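You operate a simulated robot arm through the tools that you are given. There is no shell and no other tool. Be economical: measure what you need, move in short steps, check, and stop when the job is done.

You are at the controls of a simulated robot arm. One attempt, no reset.

## Task
Round up the orange clips. At the end: the two orange clips that stand about within 3 m or so of the second shelf from the bottom of the tall rack, on tops and shelves, are on the second shelf from the bottom of the tall rack; two of the blue packets from the second shelf from the bottom of the tall rack are on the third shelf from the bottom of the tall rack; whatever was shut is shut again. Leave all else as you found it, and nothing knocked over (what rides in a drawer may roll over).

Only the result counts: the job must be done as asked and must still hold three seconds after the hand-in. Knocking over, shifting, dropping, spilling or breaking anything else fails it.

## Robot
A 7-joint arm with a two-finger parallel gripper, fixed in place. Base frame: the origin is at the foot of the arm, x ahead of it, y to its left, z up. Units: m, degrees, N and s.
With the tool pointing down near the work surface it reaches from about 0.1 to 0.72 m from the base axis. Its first joint turns from -166.0 to 166.0 degrees. Payload 1.57 kg.
Tool frame: the origin (TCP) lies between the finger pads and is the grasp point; the fingertips stand 0.03 m ahead of it; z points along the fingers, y is the line along which they close. The gripper opens to 0.11 m. The fingers are 0.024 m wide and 0.012 m thick; the gripper's body (0.048 by 0.112 m) begins 0.078 m behind the TCP.
Orientation is told as [roll, pitch, yaw] about the base's x, y, z axes, in that order, counted from this pose: with the fingers straight down and closing along the base's y, the tool's x points along the base's -x, its y along +y and its z along -z.

## Interface
- The arm moves only by the tool apply_moves. Its arguments are lists of equal length, an entry for each row: "angular": the turn, a rotation vector about the tool's x, y, z in degrees, a list of three; "offset": the shift along the tool's x, y, z in m, a list of three; "jaw": the finger opening in m, from 0 to 0.11. In form: {"angular": [[ax, ay, az], ...], "offset": [[tx, ty, tz], ...], "jaw": [jaw, ...]}. A call has 1 to 8 rows; each row is the pose to reach, as a shift and turn from the pose commanded when the call began, along the tool's axes at that moment. A row lasts 0.2 s, in which the tool goes at most 0.05 m and 8.6 degrees; a call with a longer step from one row to the next is refused whole, and so is a gripper value outside its range. A pose out of reach is approached as far as the arm can. The call stops where the force on the tool passes 40 N (or 10 N more than at its start, if that is more) or the arm is blocked; 0.2 s more then pass. The fingers move at their own pace (about 0.045 m/s each) and stop on an object; they squeeze with about 43 N. The grip force told is the motor's: it shows also when the fingers shut on nothing. Time passes only in rows, and 0.2 s behind the last, so rows that repeat a pose let the fingers close. It gives the time, the measured TCP pose, the force on the tool (base axes), the opening and the grip force at its end, in the units of the frame above (readings bear some noise), and new pictures: "show" is both (left out), scene, wrist or none.
- Cameras (640 x 400 px; columns grow to the right, rows downward): "scene" is fixed at [0.4008, -0.4997, 1.3531]; the picture's right is [1.00, 0.00, 0.00], its down [0.00, -0.49, -0.87] and it looks along [-0.00, 0.87, -0.49] (base axes); focal length 266 px, centre (320, 200). "wrist" rides on the gripper at [-0.036, 0, -0.08] in the tool frame; the picture's right is [0.00, -1.00, 0.00], its down [0.97, 0.00, -0.24] and it looks along [0.24, 0.00, 0.97] (tool axes); focal length 218 px, centre (320, 200).
- move_column(by): slides the trunk up (or, below 0, down) by that many m; the arm rides with it, the base frame stays. It gives what a move gives, with no picture.
- measure_at(camera, pixels): for up to 12 pixels [column, row] of the newest picture of that camera ("zoom" is the newest enlarged one), the place [x, y, z] in the base frame of the surface seen there, good to about 0.003 m. The clock stands still meanwhile.
- zoom(camera, box): a new picture of the part [left, top, right, bottom] of that camera's present view, enlarged. The clock stands still meanwhile.
- job_done(): hands the job in; it is judged then, once.

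Keep the steps short. Do not move on a guess: measure, check each grasp and each placing, and mend mistakes. In all there are 80 turns and 120 pictures (those below and enlarged ones count). Leave the gripper open and the arm clear of the work at the hand-in unless told otherwise, and finish with a single line.

The tools are called after "Emit:" as a command line: name --argument value ..., lists and objects as JSON in quotes. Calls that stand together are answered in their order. apply_moves: Moves the arm, as the interface text tells. Its arguments: {"type":"object","properties":{"angular":{"type":"array","items":{"type":"array","items":{"type":"number"}}},"offset":{"type":"array","items":{"type":"array","items":{"type":"number"}}},"jaw":{"type":"array","items":{"type":"number"}},"show":{"type":"string","enum":["both","scene","wrist","none"]}},"required":["angular","offset","jaw"]} The other tools are called the same way: move_column (by) slides the trunk up or down; measure_at (camera, pixels) gives the place of the surface under pixels of a picture; zoom (camera, box) takes an enlarged picture of a part of a camera's view; job_done () hands the job in.

At the start:

```text
clock: 0.0
ee_pos: [0.2297, 0.2414, 1.2914]
tcp_rot: [0.0, 0.0, 0.1]
contact_force: [-0.3, -0.2, 0.0]
opening: 0.11
grasp_force: 0.0
trunk travel left (down, up): [-0.525, 0.065]
```

scene: 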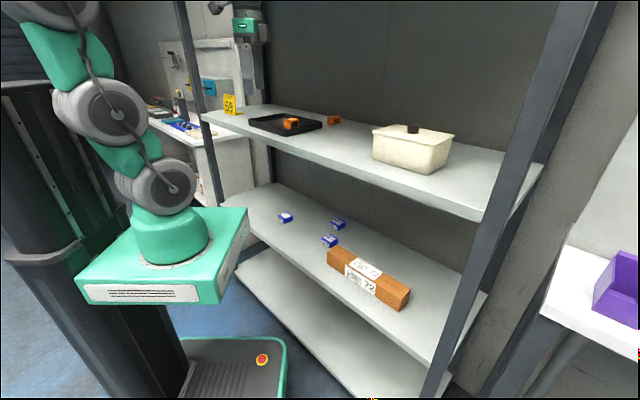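
wrist: 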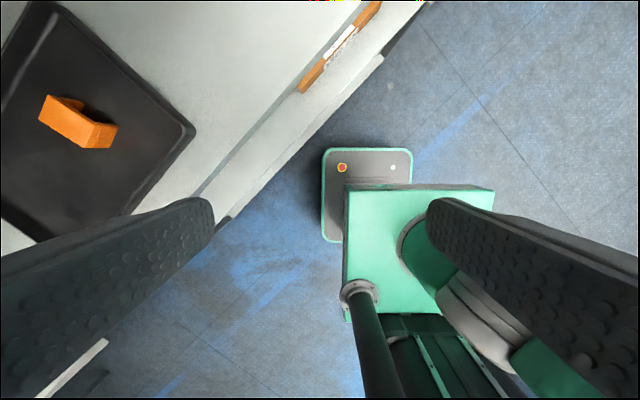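

I see one orange clip in a black tray and one behind it on the upper shelf, with three blue packets on the shelf below. I'll zoom in on both shelves first.

Emit:
zoom --camera "scene" --box '[200, 80, 360, 180]'

Emit:
zoom --camera "scene" --box '[220, 180, 440, 318]'

Emit:
measure_at --camera "scene" --pixels '[[290, 122], [334, 119], [286, 215], [337, 222], [330, 239], [250, 121], [320, 122], [300, 132], [280, 240], [285, 148], [215, 116], [460, 205]]'

```text
4.00 times, centred on (280, 130) of scene
```

zoom: 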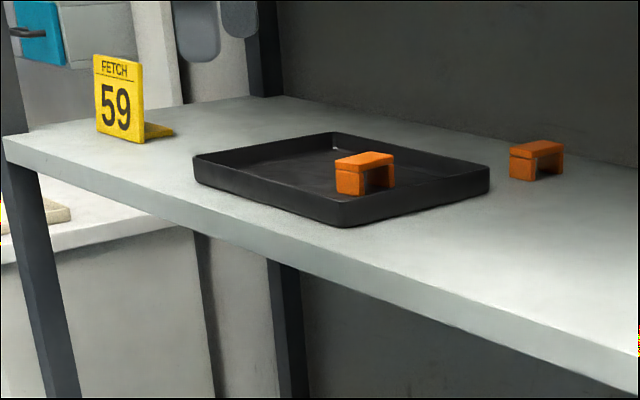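

```text
2.90 times, centred on (330, 249) of scene
```

zoom: 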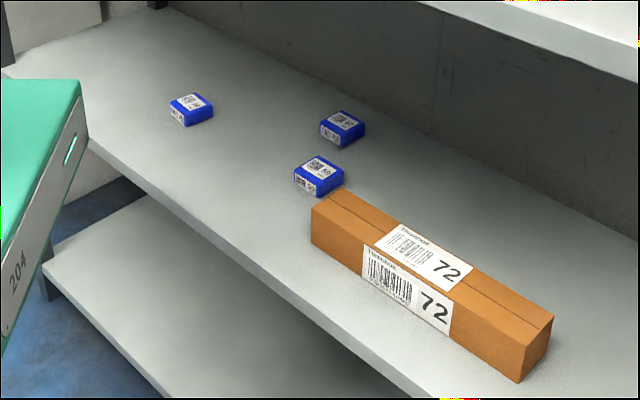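

```text
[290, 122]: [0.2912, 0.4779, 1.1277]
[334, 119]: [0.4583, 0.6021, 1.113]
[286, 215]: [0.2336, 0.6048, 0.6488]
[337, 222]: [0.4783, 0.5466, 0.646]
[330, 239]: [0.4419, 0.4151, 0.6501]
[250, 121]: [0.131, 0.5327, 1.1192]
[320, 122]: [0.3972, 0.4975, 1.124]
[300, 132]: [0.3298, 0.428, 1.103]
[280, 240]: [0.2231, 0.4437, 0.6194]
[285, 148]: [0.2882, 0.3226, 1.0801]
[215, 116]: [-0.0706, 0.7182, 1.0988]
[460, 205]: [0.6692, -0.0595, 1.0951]
```

The rack front runs along x+y≈0.61, at 45° to the base axes. The upper shelf is at z≈1.097 and the second at z≈0.62. I'll turn the tool to yaw 45° and move over the tray for a closer look.

Emit:
apply_moves --angular '[[0, 0, -7.5], [0, 0, -15], [0, 0, -22.5], [0, 0, -30], [0, 0, -37.5], [0, 0, -45]]' --offset '[[-0.01, 0.04, 0], [-0.02, 0.08, 0], [-0.03, 0.12, 0], [-0.04, 0.15, 0], [-0.05, 0.18, 0], [-0.06, 0.2, 0]]' --jaw '[0.11, 0.11, 0.11, 0.11, 0.11, 0.11]'

```text
clock: 1.1
ee_pos: [0.2262, 0.3448, 1.3453]
tcp_rot: [0.7, -4.8, 34.2]
contact_force: [-1.4, 0.4, 0.3]
opening: 0.1102
grasp_force: 0.0
trunk travel left (down, up): [-0.525, 0.065]
stopped in row 5: the arm was blocked; the commanded pose is now the measured one
```

scene: 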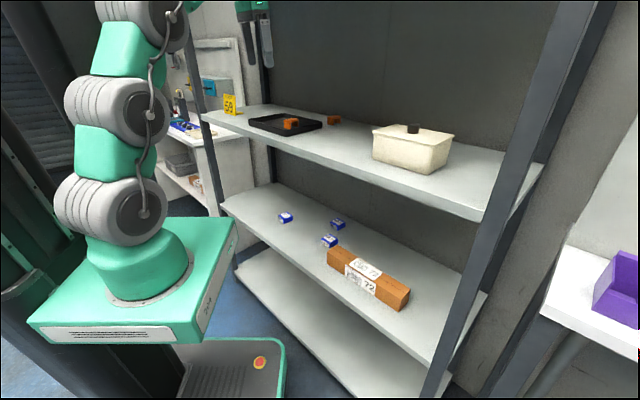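
wrist: 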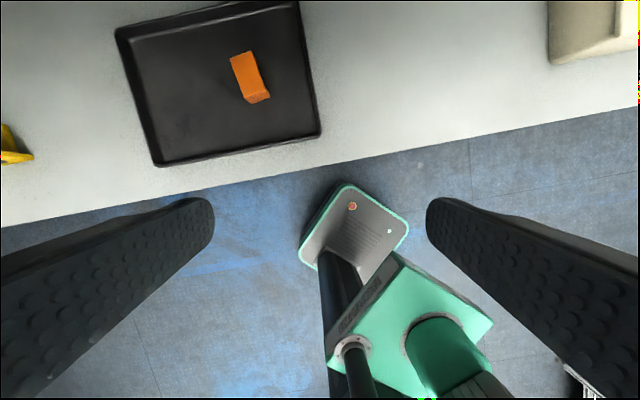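

The arm stopped in row 5, reported as blocked, and the TCP rose to z=1.345. The cause isn't clear, so I'll measure the arm's base and links.

Emit:
measure_at --camera "scene" --pixels '[[130, 265], [200, 240], [50, 320], [180, 325], [230, 235], [115, 215], [115, 100], [140, 20], [20, 200], [260, 363], [170, 12]]'

Emit:
measure_at --camera "wrist" --pixels '[[238, 58], [252, 54], [265, 95], [247, 100], [250, 78], [150, 30], [240, 150], [352, 206]]'

Emit:
zoom --camera "scene" --box '[0, 0, 320, 200]'

```text
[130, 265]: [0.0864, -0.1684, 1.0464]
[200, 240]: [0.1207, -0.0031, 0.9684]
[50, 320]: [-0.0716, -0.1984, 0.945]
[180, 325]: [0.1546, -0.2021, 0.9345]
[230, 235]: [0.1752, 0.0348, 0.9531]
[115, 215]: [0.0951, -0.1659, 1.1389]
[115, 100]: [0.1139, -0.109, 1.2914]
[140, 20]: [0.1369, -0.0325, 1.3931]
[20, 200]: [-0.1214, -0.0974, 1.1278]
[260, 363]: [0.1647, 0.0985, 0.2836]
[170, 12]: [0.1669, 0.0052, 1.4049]
```

```text
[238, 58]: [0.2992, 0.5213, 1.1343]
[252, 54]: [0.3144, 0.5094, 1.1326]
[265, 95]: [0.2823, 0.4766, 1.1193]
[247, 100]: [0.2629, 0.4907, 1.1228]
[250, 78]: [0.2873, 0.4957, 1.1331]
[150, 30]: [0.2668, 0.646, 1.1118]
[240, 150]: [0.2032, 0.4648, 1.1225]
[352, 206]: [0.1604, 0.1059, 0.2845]
```

```text
2.00 times, centred on (160, 100) of scene
```

zoom: 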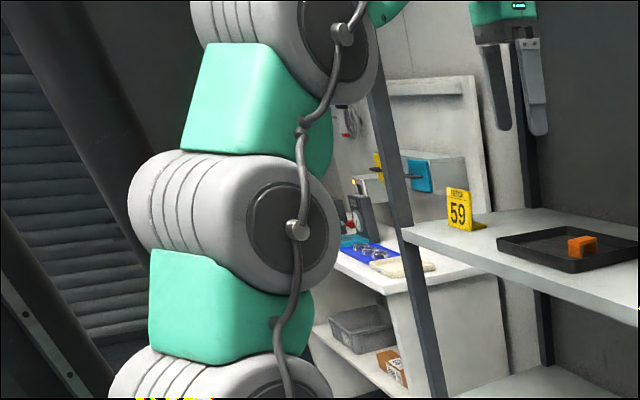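

The box under the arm looks shifted between pictures while the floor platform hasn't moved. I'll make a small safe move back toward the start and see what moves.

Emit:
apply_moves --angular '[[0, 0, 0], [0, 0, 0]]' --offset '[[0.02, 0, -0.01], [0.04, 0, -0.01]]' --jaw '[0.11, 0.11]'

```text
clock: 1.5
ee_pos: [0.2067, 0.3631, 1.3628]
tcp_rot: [-0.9, -5.3, 32.8]
contact_force: [-0.7, 0.8, 0.0]
opening: 0.1099
grasp_force: 0.1
trunk travel left (down, up): [-0.525, 0.065]
stopped in row 1: the arm was blocked; the commanded pose is now the measured one
```

scene: 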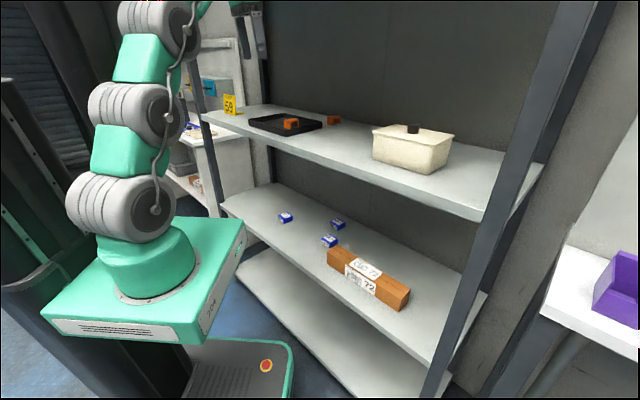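
wrist: 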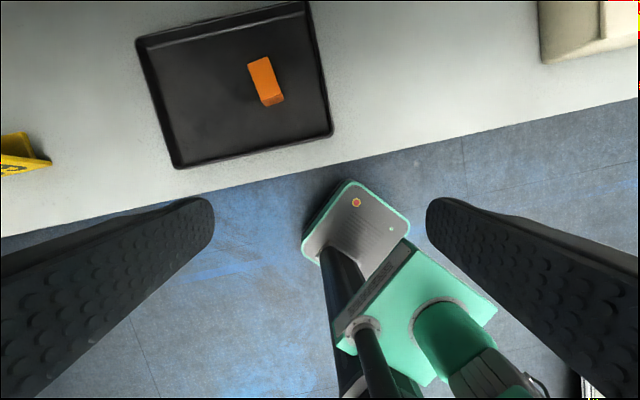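

The whole robot body seems to sway. I'll hold still and let it settle, then look again.

Emit:
apply_moves --angular '[[0, 0, 0], [0, 0, 0], [0, 0, 0], [0, 0, 0], [0, 0, 0]]' --offset '[[0, 0, 0], [0, 0, 0], [0, 0, 0], [0, 0, 0], [0, 0, 0]]' --jaw '[0.11, 0.11, 0.11, 0.11, 0.11]' --show "both"

```text
clock: 1.8
ee_pos: [0.1329, 0.4187, 1.3169]
tcp_rot: [-4.0, -1.3, 39.6]
contact_force: [19.3, 15.3, -47.3]
opening: 0.1097
grasp_force: 0.1
trunk travel left (down, up): [-0.525, 0.065]
stopped in row 1: the arm was blocked; the commanded pose is now the measured one
```

scene: 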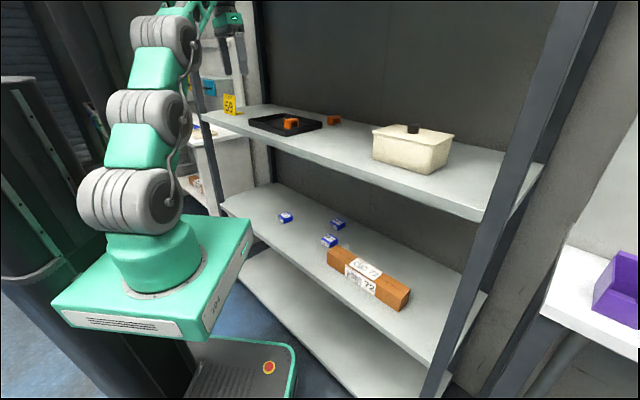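
wrist: 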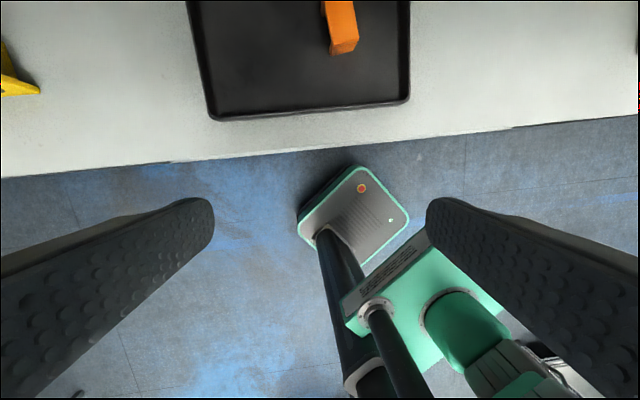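

The body is rocking and now swinging back. I'll keep holding so it can settle, checking only numbers and the scene picture.

Emit:
apply_moves --angular '[[0, 0, 0], [0, 0, 0], [0, 0, 0], [0, 0, 0], [0, 0, 0], [0, 0, 0], [0, 0, 0], [0, 0, 0]]' --offset '[[0, 0, 0], [0, 0, 0], [0, 0, 0], [0, 0, 0], [0, 0, 0], [0, 0, 0], [0, 0, 0], [0, 0, 0]]' --jaw '[0.11, 0.11, 0.11, 0.11, 0.11, 0.11, 0.11, 0.11]' --show "scene"

```text
clock: 2.1
ee_pos: [0.0379, 0.583, 1.2328]
tcp_rot: [-8.8, 2.9, 46.7]
contact_force: [-0.1, 11.6, -12.0]
opening: 0.1101
grasp_force: 0.0
trunk travel left (down, up): [-0.525, 0.065]
stopped in row 1: the arm was blocked; the commanded pose is now the measured one
```

scene: 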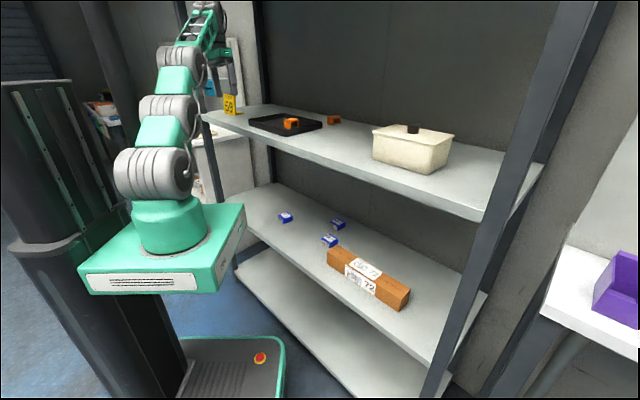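

The body is upright again, with its box back where it started, but the TCP swung to (0.04, 0.58, 1.23). I'll back slowly away from the rack, tool +x and slightly up.

Emit:
apply_moves --angular '[[0, 0, 0], [0, 0, 0], [0, 0, 0]]' --offset '[[0.005, 0, -0.005], [0.01, 0, -0.01], [0.02, 0, -0.02]]' --jaw '[0.11, 0.11, 0.11]' --show "both"

```text
clock: 2.5
ee_pos: [0.0847, 0.5923, 1.2619]
tcp_rot: [-1.9, -2.7, 44.9]
contact_force: [0.1, 0.4, 0.0]
opening: 0.1101
grasp_force: 0.1
out of reach, approached as far as the arm can: row 1, 2
trunk travel left (down, up): [-0.525, 0.065]
stopped in row 2: the arm was blocked; the commanded pose is now the measured one
```

scene: 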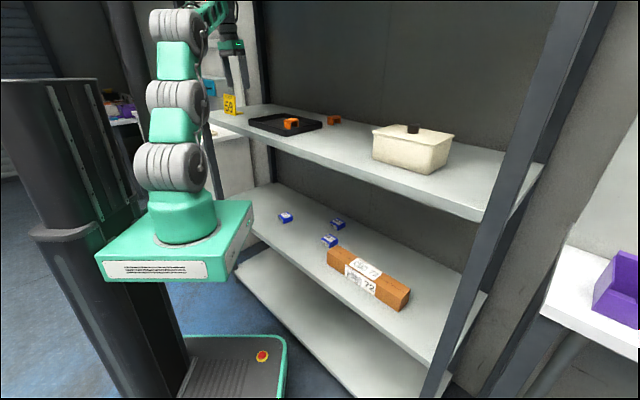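
wrist: 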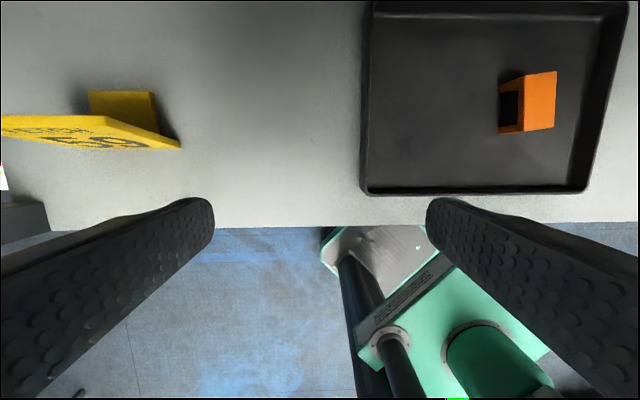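

The body still sways; fingertips at z≈1.23 clear the shelf and sign. I'll raise the trunk 3 cm, which is safe and lets time pass.

Emit:
move_column --by 0.03

```text
clock: 2.9
ee_pos: [0.0871, 0.5722, 1.2566]
tcp_rot: [-0.4, -3.2, 44.7]
contact_force: [-0.7, 0.1, -0.3]
opening: 0.1103
grasp_force: 0.1
trunk travel left (down, up): [-0.529, 0.061]
stopped: the arm was blocked; the commanded pose is now the measured one
```

It only crept 2 cm this time. I'll hold once more.

Emit:
apply_moves --angular '[[0, 0, 0], [0, 0, 0], [0, 0, 0], [0, 0, 0], [0, 0, 0], [0, 0, 0], [0, 0, 0], [0, 0, 0]]' --offset '[[0, 0, 0], [0, 0, 0], [0, 0, 0], [0, 0, 0], [0, 0, 0], [0, 0, 0], [0, 0, 0], [0, 0, 0]]' --jaw '[0.11, 0.11, 0.11, 0.11, 0.11, 0.11, 0.11, 0.11]' --show "both"

```text
clock: 3.2
ee_pos: [0.0885, 0.5497, 1.2541]
tcp_rot: [0.9, -3.7, 44.4]
contact_force: [0.3, 0.2, -0.3]
opening: 0.1101
grasp_force: 0.0
trunk travel left (down, up): [-0.529, 0.061]
stopped in row 1: the arm was blocked; the commanded pose is now the measured one
```

scene: 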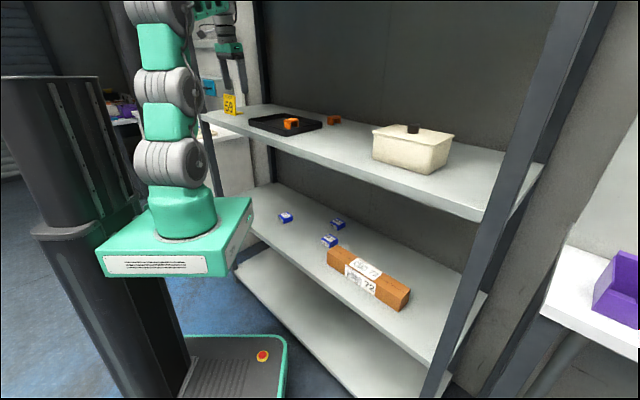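
wrist: 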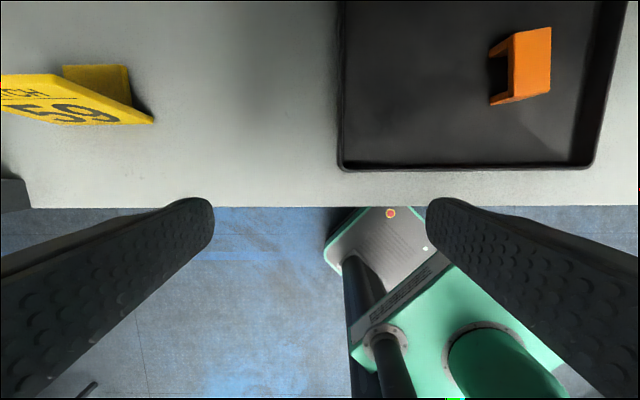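

The motion is slow now, about 6 cm/s away from the rack. I'll keep holding and watch.

Emit:
apply_moves --angular '[[0, 0, 0], [0, 0, 0], [0, 0, 0], [0, 0, 0], [0, 0, 0], [0, 0, 0], [0, 0, 0], [0, 0, 0]]' --offset '[[0, 0, 0], [0, 0, 0], [0, 0, 0], [0, 0, 0], [0, 0, 0], [0, 0, 0], [0, 0, 0], [0, 0, 0]]' --jaw '[0.11, 0.11, 0.11, 0.11, 0.11, 0.11, 0.11, 0.11]' --show "none"

```text
clock: 3.5
ee_pos: [0.0963, 0.4847, 1.3008]
tcp_rot: [5.8, -8.6, 43.5]
contact_force: [-1.3, -1.3, 8.6]
opening: 0.1099
grasp_force: 0.1
trunk travel left (down, up): [-0.529, 0.061]
stopped in row 1: the arm was blocked; the commanded pose is now the measured one
```

Emit:
apply_moves --angular '[[0, 0, 0], [0, 0, 0], [0, 0, 0], [0, 0, 0], [0, 0, 0], [0, 0, 0], [0, 0, 0], [0, 0, 0]]' --offset '[[0, 0, 0], [0, 0, 0], [0, 0, 0], [0, 0, 0], [0, 0, 0], [0, 0, 0], [0, 0, 0], [0, 0, 0]]' --jaw '[0.11, 0.11, 0.11, 0.11, 0.11, 0.11, 0.11, 0.11]' --show "scene"

```text
clock: 3.9
ee_pos: [0.0905, 0.3577, 1.328]
tcp_rot: [8.8, -11.2, 43.2]
contact_force: [1.0, 2.3, 2.9]
opening: 0.1098
grasp_force: 0.1
trunk travel left (down, up): [-0.529, 0.061]
stopped in row 1: the arm was blocked; the commanded pose is now the measured one
```

scene: 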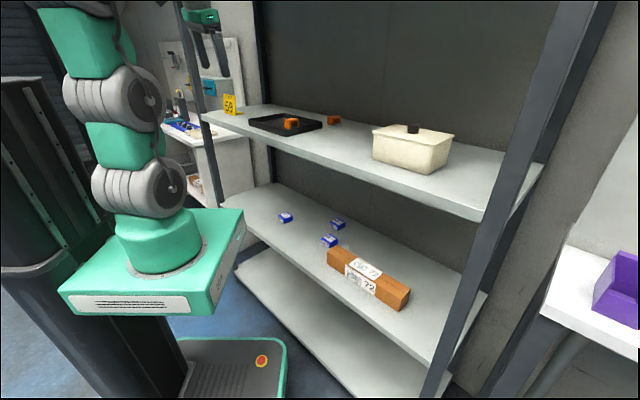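

Emit:
apply_moves --angular '[[0, 0, 0], [0, 0, 0], [0, 0, 0], [0, 0, 0], [0, 0, 0], [0, 0, 0], [0, 0, 0], [0, 0, 0]]' --offset '[[0, 0, 0], [0, 0, 0], [0, 0, 0], [0, 0, 0], [0, 0, 0], [0, 0, 0], [0, 0, 0], [0, 0, 0]]' --jaw '[0.11, 0.11, 0.11, 0.11, 0.11, 0.11, 0.11, 0.11]' --show "none"

```text
clock: 5.7
ee_pos: [0.0951, 0.4211, 1.3022]
tcp_rot: [6.7, -8.9, 43.5]
contact_force: [0.6, 0.9, -0.4]
opening: 0.1102
grasp_force: 0.1
trunk travel left (down, up): [-0.529, 0.061]
```

All eight rows ran without a stop. I'll check the settled state in both pictures.

Emit:
apply_moves --angular '[[0, 0, 0], [0, 0, 0], [0, 0, 0], [0, 0, 0]]' --offset '[[0, 0, 0], [0, 0, 0], [0, 0, 0], [0, 0, 0]]' --jaw '[0.11, 0.11, 0.11, 0.11]' --show "both"

```text
clock: 6.7
ee_pos: [0.0947, 0.4146, 1.3048]
tcp_rot: [6.9, -9.2, 43.5]
contact_force: [0.6, 1.8, -0.4]
opening: 0.1102
grasp_force: 0.0
trunk travel left (down, up): [-0.529, 0.061]
```

scene: 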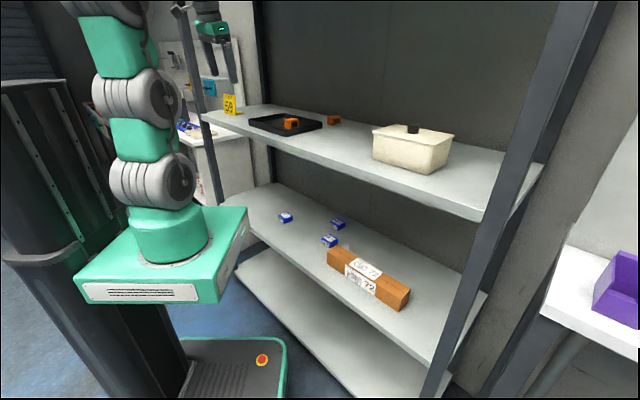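
wrist: 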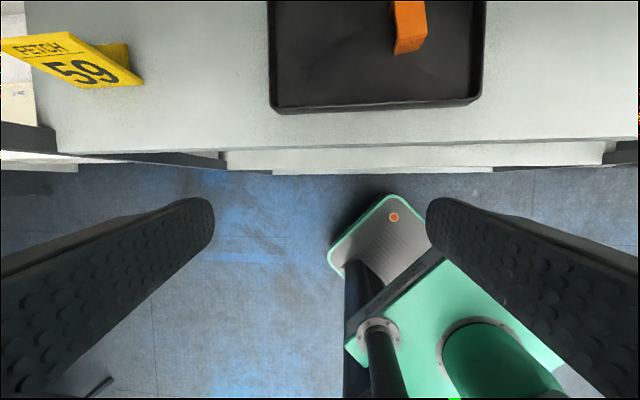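

The body is upright exactly as at the start and nothing on the shelves moved. Full-speed moves probably rocked it, so I'll use small ramped steps from here. Next I level the tool (roll 6.9, pitch -9.2) and slide 8 cm along the shelf (tool -y).

Emit:
apply_moves --angular '[[0.3, 0.4, 0], [1, 1.4, 0], [2.2, 3, 0], [3.5, 4.6, 0], [4.8, 6.2, 0], [6, 7.8, 0], [6.6, 8.8, 0], [6.9, 9.2, 0]]' --offset '[[0, -0.003, 0], [0, -0.01, 0], [0, -0.022, 0], [0, -0.036, 0], [0, -0.05, 0], [0, -0.064, 0], [0, -0.075, 0], [0, -0.08, 0]]' --jaw '[0.11, 0.11, 0.11, 0.11, 0.11, 0.11, 0.11, 0.11]' --show "scene"

```text
clock: 8.5
ee_pos: [0.148, 0.3577, 1.2958]
tcp_rot: [0.0, 0.0, 44.2]
contact_force: [-0.1, 0.2, -0.2]
opening: 0.1099
grasp_force: 0.0
trunk travel left (down, up): [-0.529, 0.061]
```

scene: 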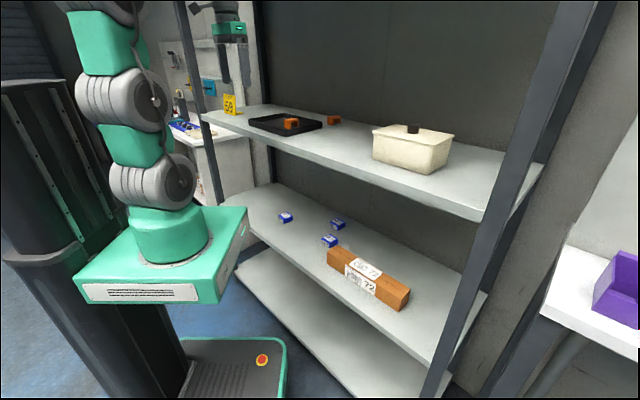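

Slow motion works and the body stays still. Now 15 cm forward (tool -x) to stand over the tray.

Emit:
apply_moves --angular '[[0, 0, -0.1], [0, 0, -0.2], [0, 0, -0.3], [0, 0, -0.4], [0, 0, -0.5], [0, 0, -0.6], [0, 0, -0.7], [0, 0, -0.8]]' --offset '[[-0.006, 0, 0], [-0.022, 0, 0], [-0.046, 0, 0], [-0.072, 0, 0], [-0.098, 0, 0], [-0.124, 0, 0], [-0.142, 0, 0], [-0.15, 0, 0]]' --jaw '[0.11, 0.11, 0.11, 0.11, 0.11, 0.11, 0.11, 0.11]' --show "both"

```text
clock: 9.9
ee_pos: [0.1549, 0.4049, 1.3418]
tcp_rot: [2.3, -2.5, 51.3]
contact_force: [4.6, 9.6, -1.9]
opening: 0.1096
grasp_force: 0.0
trunk travel left (down, up): [-0.529, 0.061]
stopped in row 7: the arm was blocked; the commanded pose is now the measured one
```

scene: 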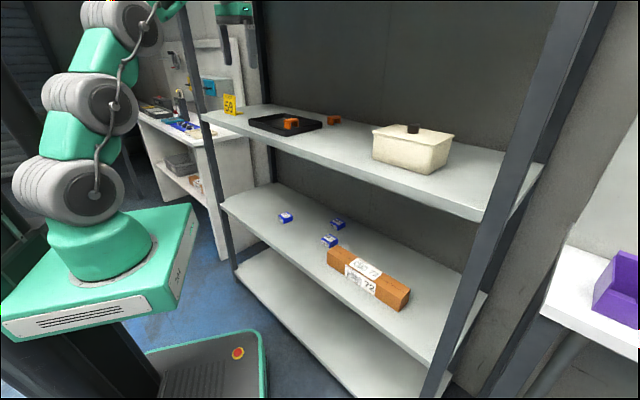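
wrist: 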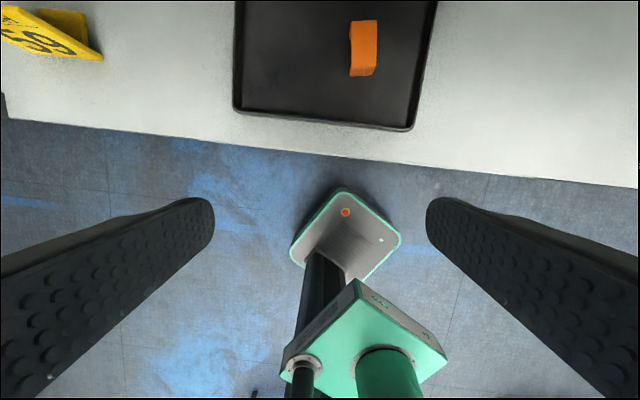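

The pushing makes sense now. A tall rack must have a fourth shelf near z≈1.55, outside the scene view, and the vertical wrist hits it. So both shelves need a tilted approach. First I hold to let the body settle.

Emit:
apply_moves --angular '[[0, 0, 0], [0, 0, 0], [0, 0, 0], [0, 0, 0], [0, 0, 0], [0, 0, 0], [0, 0, 0], [0, 0, 0]]' --offset '[[0.0, 0, 0], [0, 0, 0], [0, 0, 0], [0, 0, 0], [0, 0, 0], [0, 0, 0], [0, 0, 0], [0, 0, 0]]' --jaw '[0.11, 0.11, 0.11, 0.11, 0.11, 0.11, 0.11, 0.11]' --show "scene"

```text
clock: 10.2
ee_pos: [0.1371, 0.4029, 1.2559]
tcp_rot: [-3.0, -0.7, 44.5]
contact_force: [10.0, 10.0, -35.5]
opening: 0.1101
grasp_force: 0.1
trunk travel left (down, up): [-0.529, 0.061]
stopped in row 1: the arm was blocked; the commanded pose is now the measured one
```

scene: 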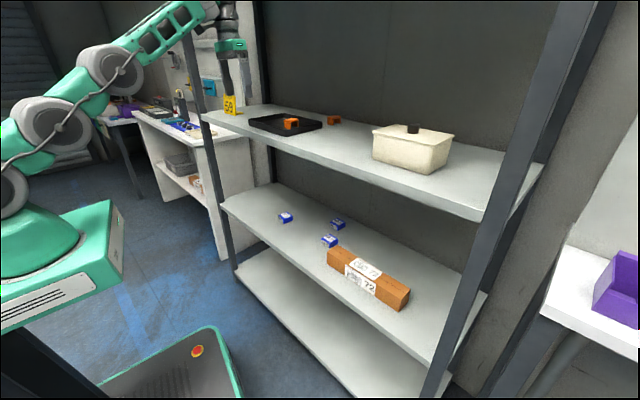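

Emit:
apply_moves --angular '[[0, 0, 0], [0, 0, 0], [0, 0, 0], [0, 0, 0], [0, 0, 0], [0, 0, 0], [0, 0, 0], [0, 0, 0]]' --offset '[[0.0, 0, 0], [0, 0, 0], [0, 0, 0], [0, 0, 0], [0, 0, 0], [0, 0, 0], [0, 0, 0], [0, 0, 0]]' --jaw '[0.11, 0.11, 0.11, 0.11, 0.11, 0.11, 0.11, 0.11]' --show "both"

```text
clock: 10.6
ee_pos: [0.4497, 0.1722, 1.2396]
tcp_rot: [0.3, -28.9, 19.6]
contact_force: [9.2, -1.3, -55.3]
opening: 0.11
grasp_force: 0.1
trunk travel left (down, up): [-0.529, 0.061]
stopped in row 1: the arm was blocked; the commanded pose is now the measured one
```

scene: 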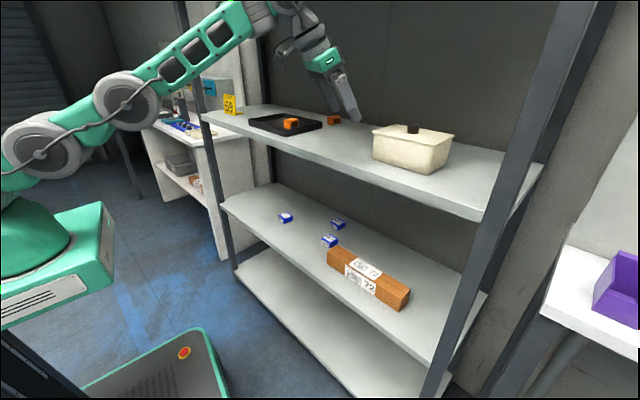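
wrist: 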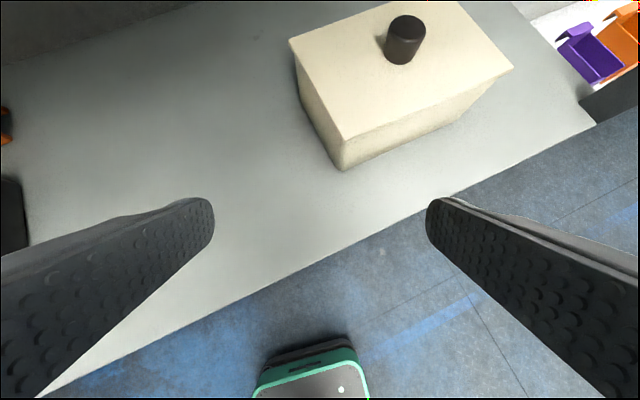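

The arm swung toward the white box with the fingers still above it. I'll command a small retreat up and away from the shelf.

Emit:
apply_moves --angular '[[0, 0, 0], [0, 0, 0], [0, 0, 0], [0, 0, 0]]' --offset '[[0.005, 0, -0.01], [0.01, 0, -0.02], [0.015, 0, -0.03], [0.02, 0, -0.04]]' --jaw '[0.11, 0.11, 0.11, 0.11]' --show "both"

```text
clock: 10.9
ee_pos: [0.6687, -0.1894, 1.2461]
tcp_rot: [-1.7, -40.2, -25.3]
contact_force: [-10.3, -49.6, 49.5]
opening: 0.1101
grasp_force: 0.0
trunk travel left (down, up): [-0.529, 0.061]
stopped in row 1: the arm was blocked; the commanded pose is now the measured one
```

scene: 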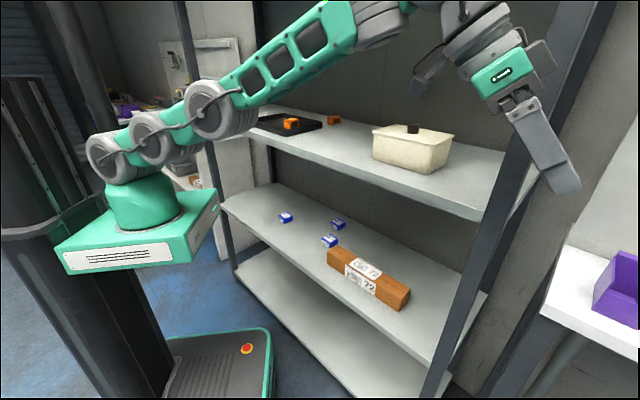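
wrist: 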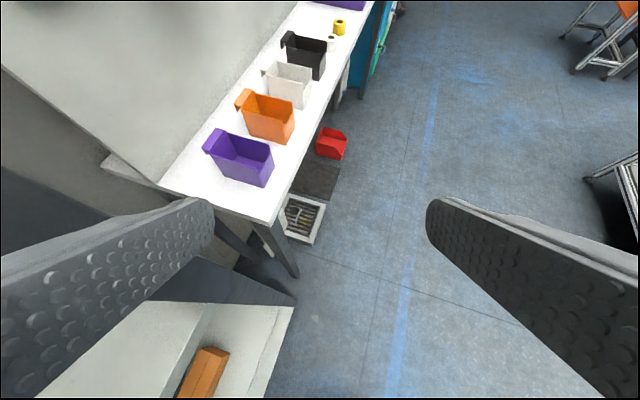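

Emit:
apply_moves --angular '[[0, 0, 0], [0, 0, 0], [0, 0, 0], [0, 0, 0], [0, 0, 0], [0, 0, 0], [0, 0, 0], [0, 0, 0]]' --offset '[[0.0, 0, 0], [0, 0, 0], [0, 0, 0], [0, 0, 0], [0, 0, 0], [0, 0, 0], [0, 0, 0], [0, 0, 0]]' --jaw '[0.11, 0.11, 0.11, 0.11, 0.11, 0.11, 0.11, 0.11]' --show "scene"

```text
clock: 11.2
ee_pos: [0.756, -0.3596, 0.8931]
tcp_rot: [-1.2, -13.5, -44.6]
contact_force: [6.0, 10.6, -22.5]
opening: 0.1103
grasp_force: 0.1
trunk travel left (down, up): [-0.529, 0.061]
stopped in row 1: the arm was blocked; the commanded pose is now the measured one
```

scene: 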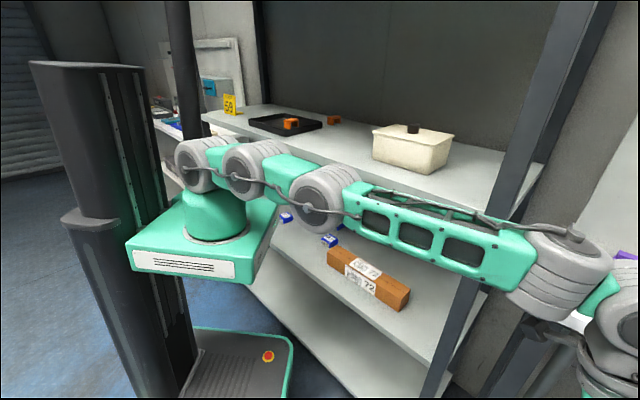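

Emit:
apply_moves --angular '[[0, 0, 0], [0, 0, 0], [0, 0, 0], [0, 0, 0], [0, 0, 0], [0, 0, 0], [0, 0, 0], [0, 0, 0]]' --offset '[[0.0, 0, 0], [0, 0, 0], [0, 0, 0], [0, 0, 0], [0, 0, 0], [0, 0, 0], [0, 0, 0], [0, 0, 0]]' --jaw '[0.11, 0.11, 0.11, 0.11, 0.11, 0.11, 0.11, 0.11]' --show "scene"

```text
clock: 11.5
ee_pos: [0.7081, -0.5054, 1.02]
tcp_rot: [11.8, -21.0, -45.7]
contact_force: [-6.3, -18.6, -18.7]
opening: 0.1099
grasp_force: 0.0
trunk travel left (down, up): [-0.529, 0.061]
stopped in row 1: the force on the tool passed its limit (the readings are from after the stop); the commanded pose is now the measured one
```

scene: 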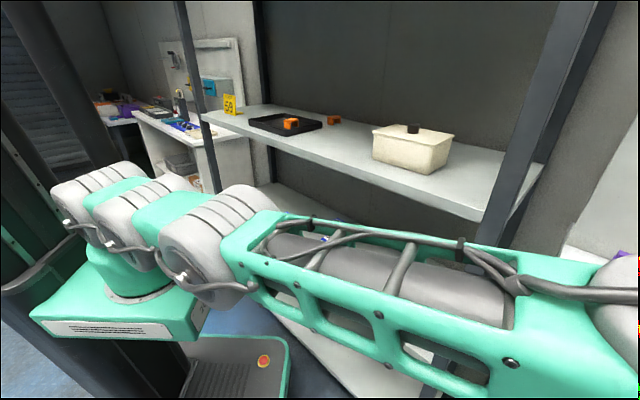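

Emit:
apply_moves --angular '[[0, 0, 0], [0, 0, 0], [0, 0, 0], [0, 0, 0], [0, 0, 0], [0, 0, 0], [0, 0, 0], [0, 0, 0]]' --offset '[[0.0, 0, 0], [0, 0, 0], [0, 0, 0], [0, 0, 0], [0, 0, 0], [0, 0, 0], [0, 0, 0], [0, 0, 0]]' --jaw '[0.11, 0.11, 0.11, 0.11, 0.11, 0.11, 0.11, 0.11]' --show "none"

Emit:
apply_moves --angular '[[0, 0, 0], [0, 0, 0], [0, 0, 0], [0, 0, 0], [0, 0, 0], [0, 0, 0], [0, 0, 0], [0, 0, 0]]' --offset '[[0.0, 0, 0], [0, 0, 0], [0, 0, 0], [0, 0, 0], [0, 0, 0], [0, 0, 0], [0, 0, 0], [0, 0, 0]]' --jaw '[0.11, 0.11, 0.11, 0.11, 0.11, 0.11, 0.11, 0.11]' --show "both"

```text
clock: 11.8
ee_pos: [0.8112, -0.1977, 1.2348]
tcp_rot: [0.9, -45.8, -28.9]
contact_force: [-1.9, -11.6, -2.0]
opening: 0.1099
grasp_force: 0.1
trunk travel left (down, up): [-0.529, 0.061]
stopped in row 1: the arm was blocked; the commanded pose is now the measured one
```

```text
clock: 12.1
ee_pos: [0.7763, -0.2742, 1.2112]
tcp_rot: [6.3, -44.4, -35.2]
contact_force: [-0.2, 0.1, -0.3]
opening: 0.1099
grasp_force: 0.0
trunk travel left (down, up): [-0.529, 0.061]
stopped in row 1: the force on the tool passed its limit (the readings are from after the stop); the commanded pose is now the measured one
```

scene: 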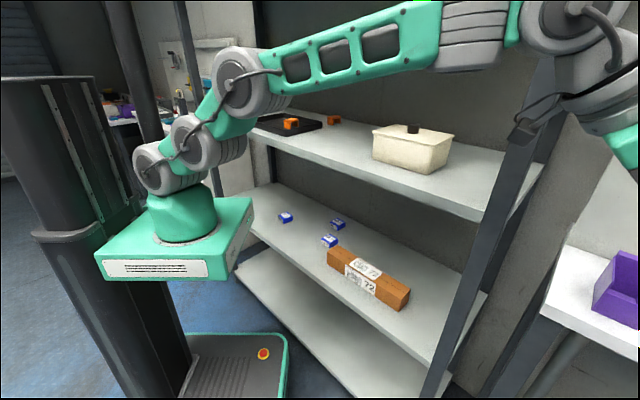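
wrist: 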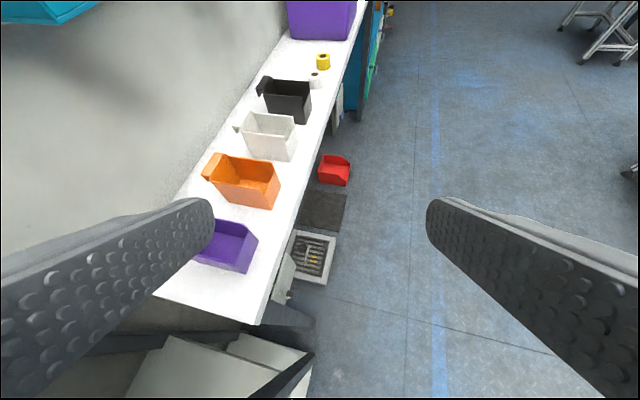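

Nothing on the rack has moved, and the body is close to its resting place. Still holding.

Emit:
apply_moves --angular '[[0, 0, 0], [0, 0, 0], [0, 0, 0], [0, 0, 0], [0, 0, 0], [0, 0, 0], [0, 0, 0], [0, 0, 0]]' --offset '[[0.0, 0, 0], [0, 0, 0], [0, 0, 0], [0, 0, 0], [0, 0, 0], [0, 0, 0], [0, 0, 0], [0, 0, 0]]' --jaw '[0.11, 0.11, 0.11, 0.11, 0.11, 0.11, 0.11, 0.11]' --show "none"

Emit:
apply_moves --angular '[[0, 0, 0], [0, 0, 0], [0, 0, 0], [0, 0, 0], [0, 0, 0], [0, 0, 0], [0, 0, 0], [0, 0, 0]]' --offset '[[0.0, 0, 0], [0, 0, 0], [0, 0, 0], [0, 0, 0], [0, 0, 0], [0, 0, 0], [0, 0, 0], [0, 0, 0]]' --jaw '[0.11, 0.11, 0.11, 0.11, 0.11, 0.11, 0.11, 0.11]' --show "both"

```text
clock: 12.4
ee_pos: [0.7786, -0.4135, 1.1753]
tcp_rot: [11.5, -41.3, -40.3]
contact_force: [-0.3, -3.1, 1.0]
opening: 0.1099
grasp_force: 0.1
trunk travel left (down, up): [-0.529, 0.061]
stopped in row 1: the arm was blocked; the commanded pose is now the measured one
```

```text
clock: 13.3
ee_pos: [0.7682, -0.419, 1.1689]
tcp_rot: [11.4, -41.2, -40.4]
contact_force: [0.0, -1.5, 3.3]
opening: 0.11
grasp_force: 0.1
trunk travel left (down, up): [-0.529, 0.061]
stopped in row 4: the arm was blocked; the commanded pose is now the measured one
```

scene: 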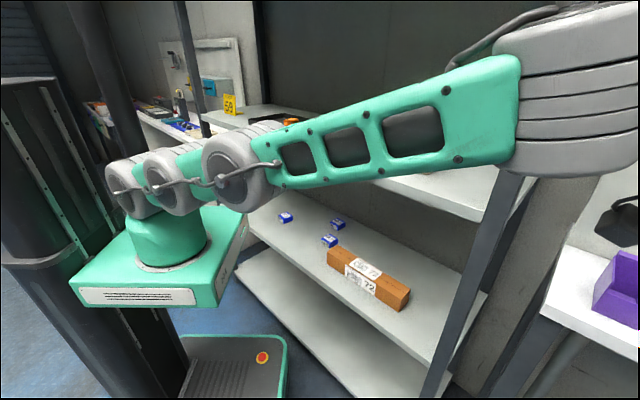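
wrist: 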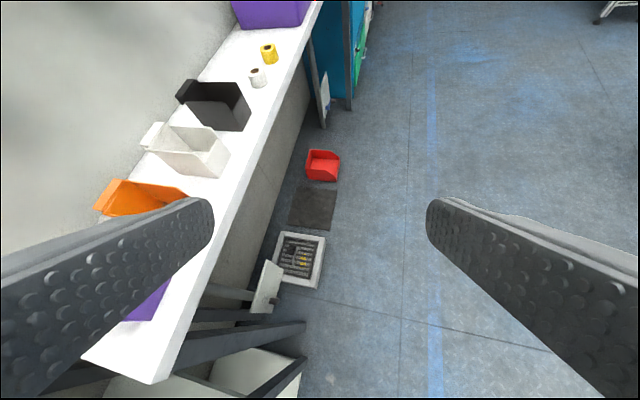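

Emit:
apply_moves --angular '[[0, 0, 0], [0, 0, 0], [0, 0, 0], [0, 0, 0], [0, 0, 0], [0, 0, 0], [0, 0, 0], [0, 0, 0]]' --offset '[[0.0, 0, 0], [0, 0, 0], [0, 0, 0], [0, 0, 0], [0, 0, 0], [0, 0, 0], [0, 0, 0], [0, 0, 0]]' --jaw '[0.11, 0.11, 0.11, 0.11, 0.11, 0.11, 0.11, 0.11]' --show "none"

```text
clock: 13.6
ee_pos: [0.7732, -0.3654, 1.1847]
tcp_rot: [8.4, -42.8, -37.7]
contact_force: [-3.1, 4.6, -1.6]
opening: 0.11
grasp_force: 0.0
trunk travel left (down, up): [-0.529, 0.061]
stopped in row 1: the arm was blocked; the commanded pose is now the measured one
```

Emit:
apply_moves --angular '[[0, 0, 0], [0, 0, 0], [0, 0, 0], [0, 0, 0], [0, 0, 0], [0, 0, 0], [0, 0, 0], [0, 0, 0]]' --offset '[[0.0, 0, 0], [0, 0, 0], [0, 0, 0], [0, 0, 0], [0, 0, 0], [0, 0, 0], [0, 0, 0], [0, 0, 0]]' --jaw '[0.11, 0.11, 0.11, 0.11, 0.11, 0.11, 0.11, 0.11]' --show "scene"

```text
clock: 15.4
ee_pos: [0.7702, -0.3831, 1.1733]
tcp_rot: [8.9, -41.5, -38.3]
contact_force: [-3.2, 1.8, -19.9]
opening: 0.1103
grasp_force: 0.0
trunk travel left (down, up): [-0.529, 0.061]
```

scene: 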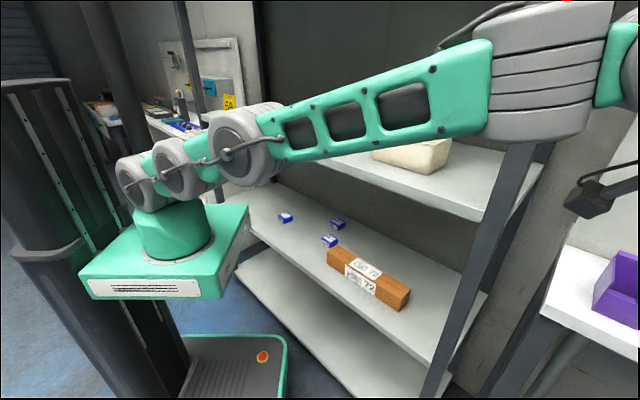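

It has settled and everything on the rack is in place. I'll measure the arm's joints to plan a route that clears the upper shelf.

Emit:
measure_at --camera "scene" --pixels '[[170, 255], [140, 190], [180, 165], [228, 155], [240, 220], [210, 296], [85, 285], [530, 70], [220, 20], [585, 200], [30, 110]]'

```text
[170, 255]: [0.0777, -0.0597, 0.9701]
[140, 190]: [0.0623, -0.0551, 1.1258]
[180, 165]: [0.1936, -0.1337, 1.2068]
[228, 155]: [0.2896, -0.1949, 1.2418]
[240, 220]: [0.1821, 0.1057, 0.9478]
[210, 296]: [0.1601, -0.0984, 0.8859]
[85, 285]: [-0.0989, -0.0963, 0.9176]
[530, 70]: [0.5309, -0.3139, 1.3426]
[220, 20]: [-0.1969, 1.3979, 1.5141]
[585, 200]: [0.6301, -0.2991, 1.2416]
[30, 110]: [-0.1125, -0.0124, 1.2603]
```

Shoulder is at z≈1.13 and the arm is stretched out to the right of the rack. I'll retract straight back about 19 cm, gently.

Emit:
apply_moves --angular '[[0, 0, 0], [0, 0, 0], [0, 0, 0], [0, 0, 0], [0, 0, 0], [0, 0, 0], [0, 0, 0], [0, 0, 0]]' --offset '[[0.006, 0, -0.005], [0.022, 0, -0.019], [0.045, 0, -0.039], [0.068, 0, -0.059], [0.091, 0, -0.079], [0.114, 0, -0.099], [0.132, 0, -0.115], [0.143, 0, -0.124]]' --jaw '[0.11, 0.11, 0.11, 0.11, 0.11, 0.11, 0.11, 0.11]' --show "scene"

```text
clock: 16.5
ee_pos: [0.7563, -0.3794, 1.196]
tcp_rot: [9.7, -41.3, -38.5]
contact_force: [-0.4, -2.3, 22.8]
opening: 0.1101
grasp_force: 0.0
out of reach, approached as far as the arm can: row 2, 3, 4, 5
trunk travel left (down, up): [-0.529, 0.061]
stopped in row 5: the arm was blocked; the commanded pose is now the measured one
```

scene: 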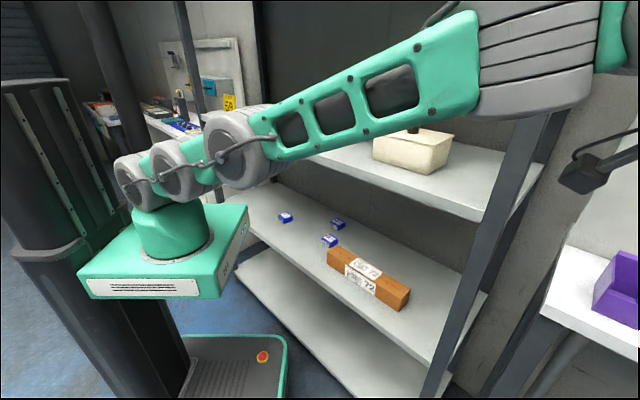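

The IK stalls on a straight retract in this pose. I'll swing only the wrist toward pointing down, which also brings the TCP back, and see how the arm responds.

Emit:
apply_moves --angular '[[0, 1, 0], [0, 4, 0], [0, 8, 0], [0, 12, 0], [0, 16, 0], [0, 19, 0], [0, 20, 0]]' --offset '[[0.003, 0, 0], [0.014, 0, -0.002], [0.028, 0, -0.004], [0.042, 0, -0.007], [0.056, 0, -0.009], [0.066, 0, -0.011], [0.069, 0, -0.012]]' --jaw '[0.11, 0.11, 0.11, 0.11, 0.11, 0.11, 0.11]' --show "both"

```text
clock: 17.4
ee_pos: [0.7235, -0.3763, 1.1716]
tcp_rot: [8.7, -32.4, -36.9]
contact_force: [-35.4, 44.0, 12.4]
opening: 0.1101
grasp_force: 0.2
out of reach, approached as far as the arm can: row 2, 3, 4
trunk travel left (down, up): [-0.529, 0.061]
stopped in row 4: the arm was blocked; the commanded pose is now the measured one
```

scene: 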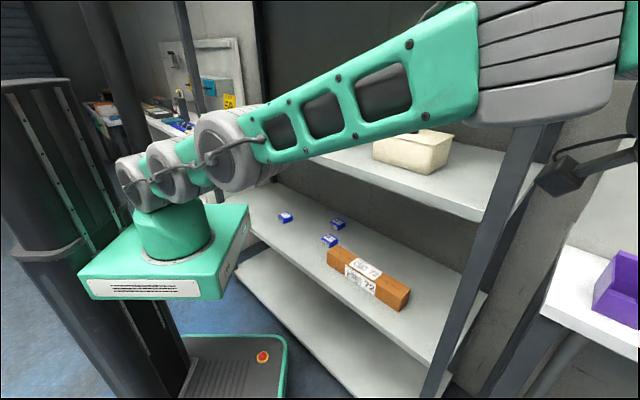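
wrist: 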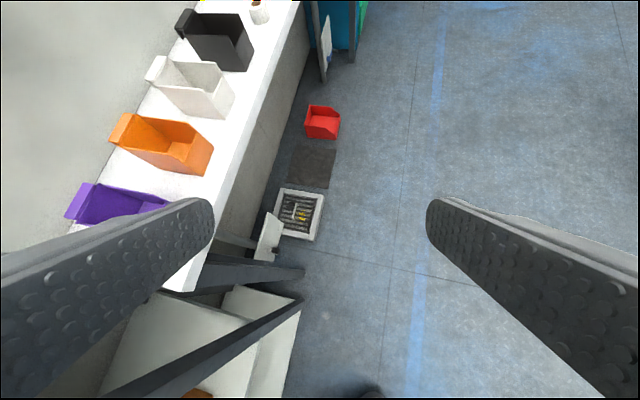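

The force reading jumped although I don't expect contact there. I'll measure the right post and nearby structures in both views.

Emit:
measure_at --camera "scene" --pixels '[[535, 140], [500, 240], [440, 370], [600, 20], [560, 182], [610, 160], [632, 40], [550, 60], [460, 40], [400, 90], [240, 150]]'

Emit:
measure_at --camera "wrist" --pixels '[[150, 385], [280, 310], [200, 275], [290, 275], [370, 392], [200, 395], [250, 330], [100, 200], [60, 260], [600, 260]]'

Emit:
zoom --camera "scene" --box '[440, 0, 640, 125]'

```text
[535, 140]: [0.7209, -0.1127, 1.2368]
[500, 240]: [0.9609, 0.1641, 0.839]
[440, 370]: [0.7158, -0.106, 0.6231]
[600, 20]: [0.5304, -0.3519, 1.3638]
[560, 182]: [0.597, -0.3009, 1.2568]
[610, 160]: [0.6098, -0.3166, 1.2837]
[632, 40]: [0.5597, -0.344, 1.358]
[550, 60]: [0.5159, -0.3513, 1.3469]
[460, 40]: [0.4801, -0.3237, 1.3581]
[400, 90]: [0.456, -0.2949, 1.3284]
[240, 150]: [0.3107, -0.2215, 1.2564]
```

```text
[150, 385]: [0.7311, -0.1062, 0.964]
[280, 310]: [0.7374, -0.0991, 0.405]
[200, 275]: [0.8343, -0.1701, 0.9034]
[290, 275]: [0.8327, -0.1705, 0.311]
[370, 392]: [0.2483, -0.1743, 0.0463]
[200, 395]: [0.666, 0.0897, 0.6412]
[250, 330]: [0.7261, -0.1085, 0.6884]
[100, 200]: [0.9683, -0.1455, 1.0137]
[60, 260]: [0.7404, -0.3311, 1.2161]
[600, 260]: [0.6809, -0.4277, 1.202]
```

```text
3.20 times, centred on (540, 62) of scene
```

zoom: 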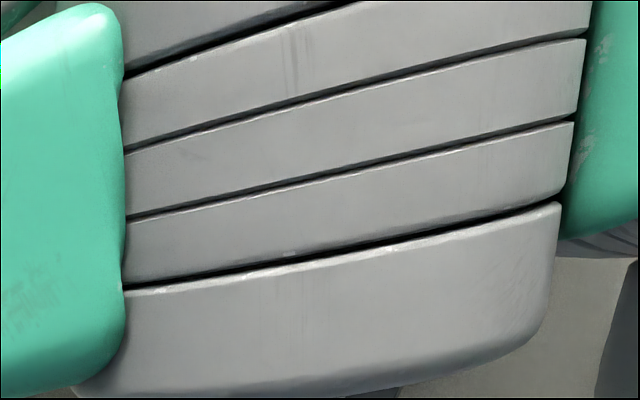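

The shoulder, elbow and wrist line up almost exactly straight, which is a singular pose. I'll swing the hand down as if about the elbow, which should bend it out of that. The space below is clear.

Emit:
apply_moves --angular '[[0, 1, 0], [0, 3, 0], [0, 6, 0], [0, 9, 0], [0, 12, 0], [0, 15, 0], [0, 18, 0], [0, 20, 0]]' --offset '[[0.0056, 0, 0.0056], [0.0168, 0, 0.017], [0.0335, 0, 0.033], [0.052, 0, 0.048], [0.071, 0, 0.063], [0.09, 0, 0.076], [0.11, 0, 0.089], [0.124, 0, 0.096]]' --jaw '[0.11, 0.11, 0.11, 0.11, 0.11, 0.11, 0.11, 0.11]' --show "scene"

```text
clock: 19.2
ee_pos: [0.6922, -0.3351, 1.0171]
tcp_rot: [7.0, -12.8, -33.7]
contact_force: [-12.6, 2.4, -6.3]
opening: 0.1102
grasp_force: 0.1
out of reach, approached as far as the arm can: row 5, 6, 7
trunk travel left (down, up): [-0.529, 0.061]
```

scene: 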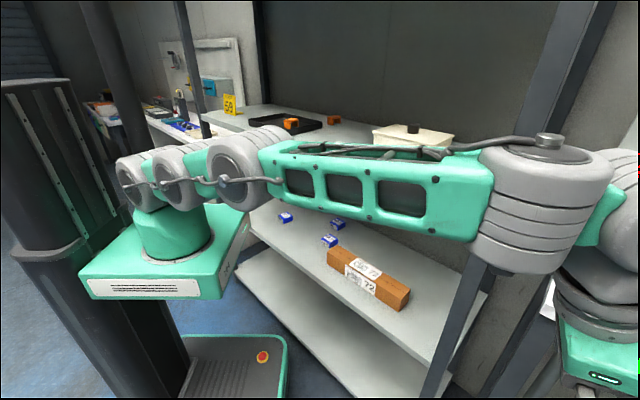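

That bent the elbow. Now I'll retract slowly with a slight rise.

Emit:
apply_moves --angular '[[0, 0, 0], [0, 0, 0], [0, 0, 0], [0, 0, 0], [0, 0, 0], [0, 0, 0], [0, 0, 0], [0, 0, 0]]' --offset '[[0.007, 0, -0.003], [0.027, 0, -0.014], [0.055, 0, -0.028], [0.085, 0, -0.043], [0.115, 0, -0.058], [0.145, 0, -0.073], [0.17, 0, -0.086], [0.184, 0, -0.093]]' --jaw '[0.11, 0.11, 0.11, 0.11, 0.11, 0.11, 0.11, 0.11]' --show "scene"

```text
clock: 19.6
ee_pos: [0.6801, -0.3333, 1.0288]
tcp_rot: [7.4, -12.1, -33.8]
contact_force: [-9.3, 33.4, 15.5]
opening: 0.1099
grasp_force: 0.1
trunk travel left (down, up): [-0.529, 0.061]
stopped in row 2: the arm was blocked; the commanded pose is now the measured one
```

scene: 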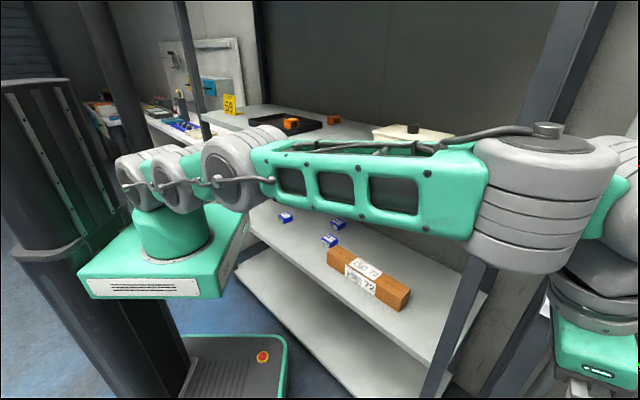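

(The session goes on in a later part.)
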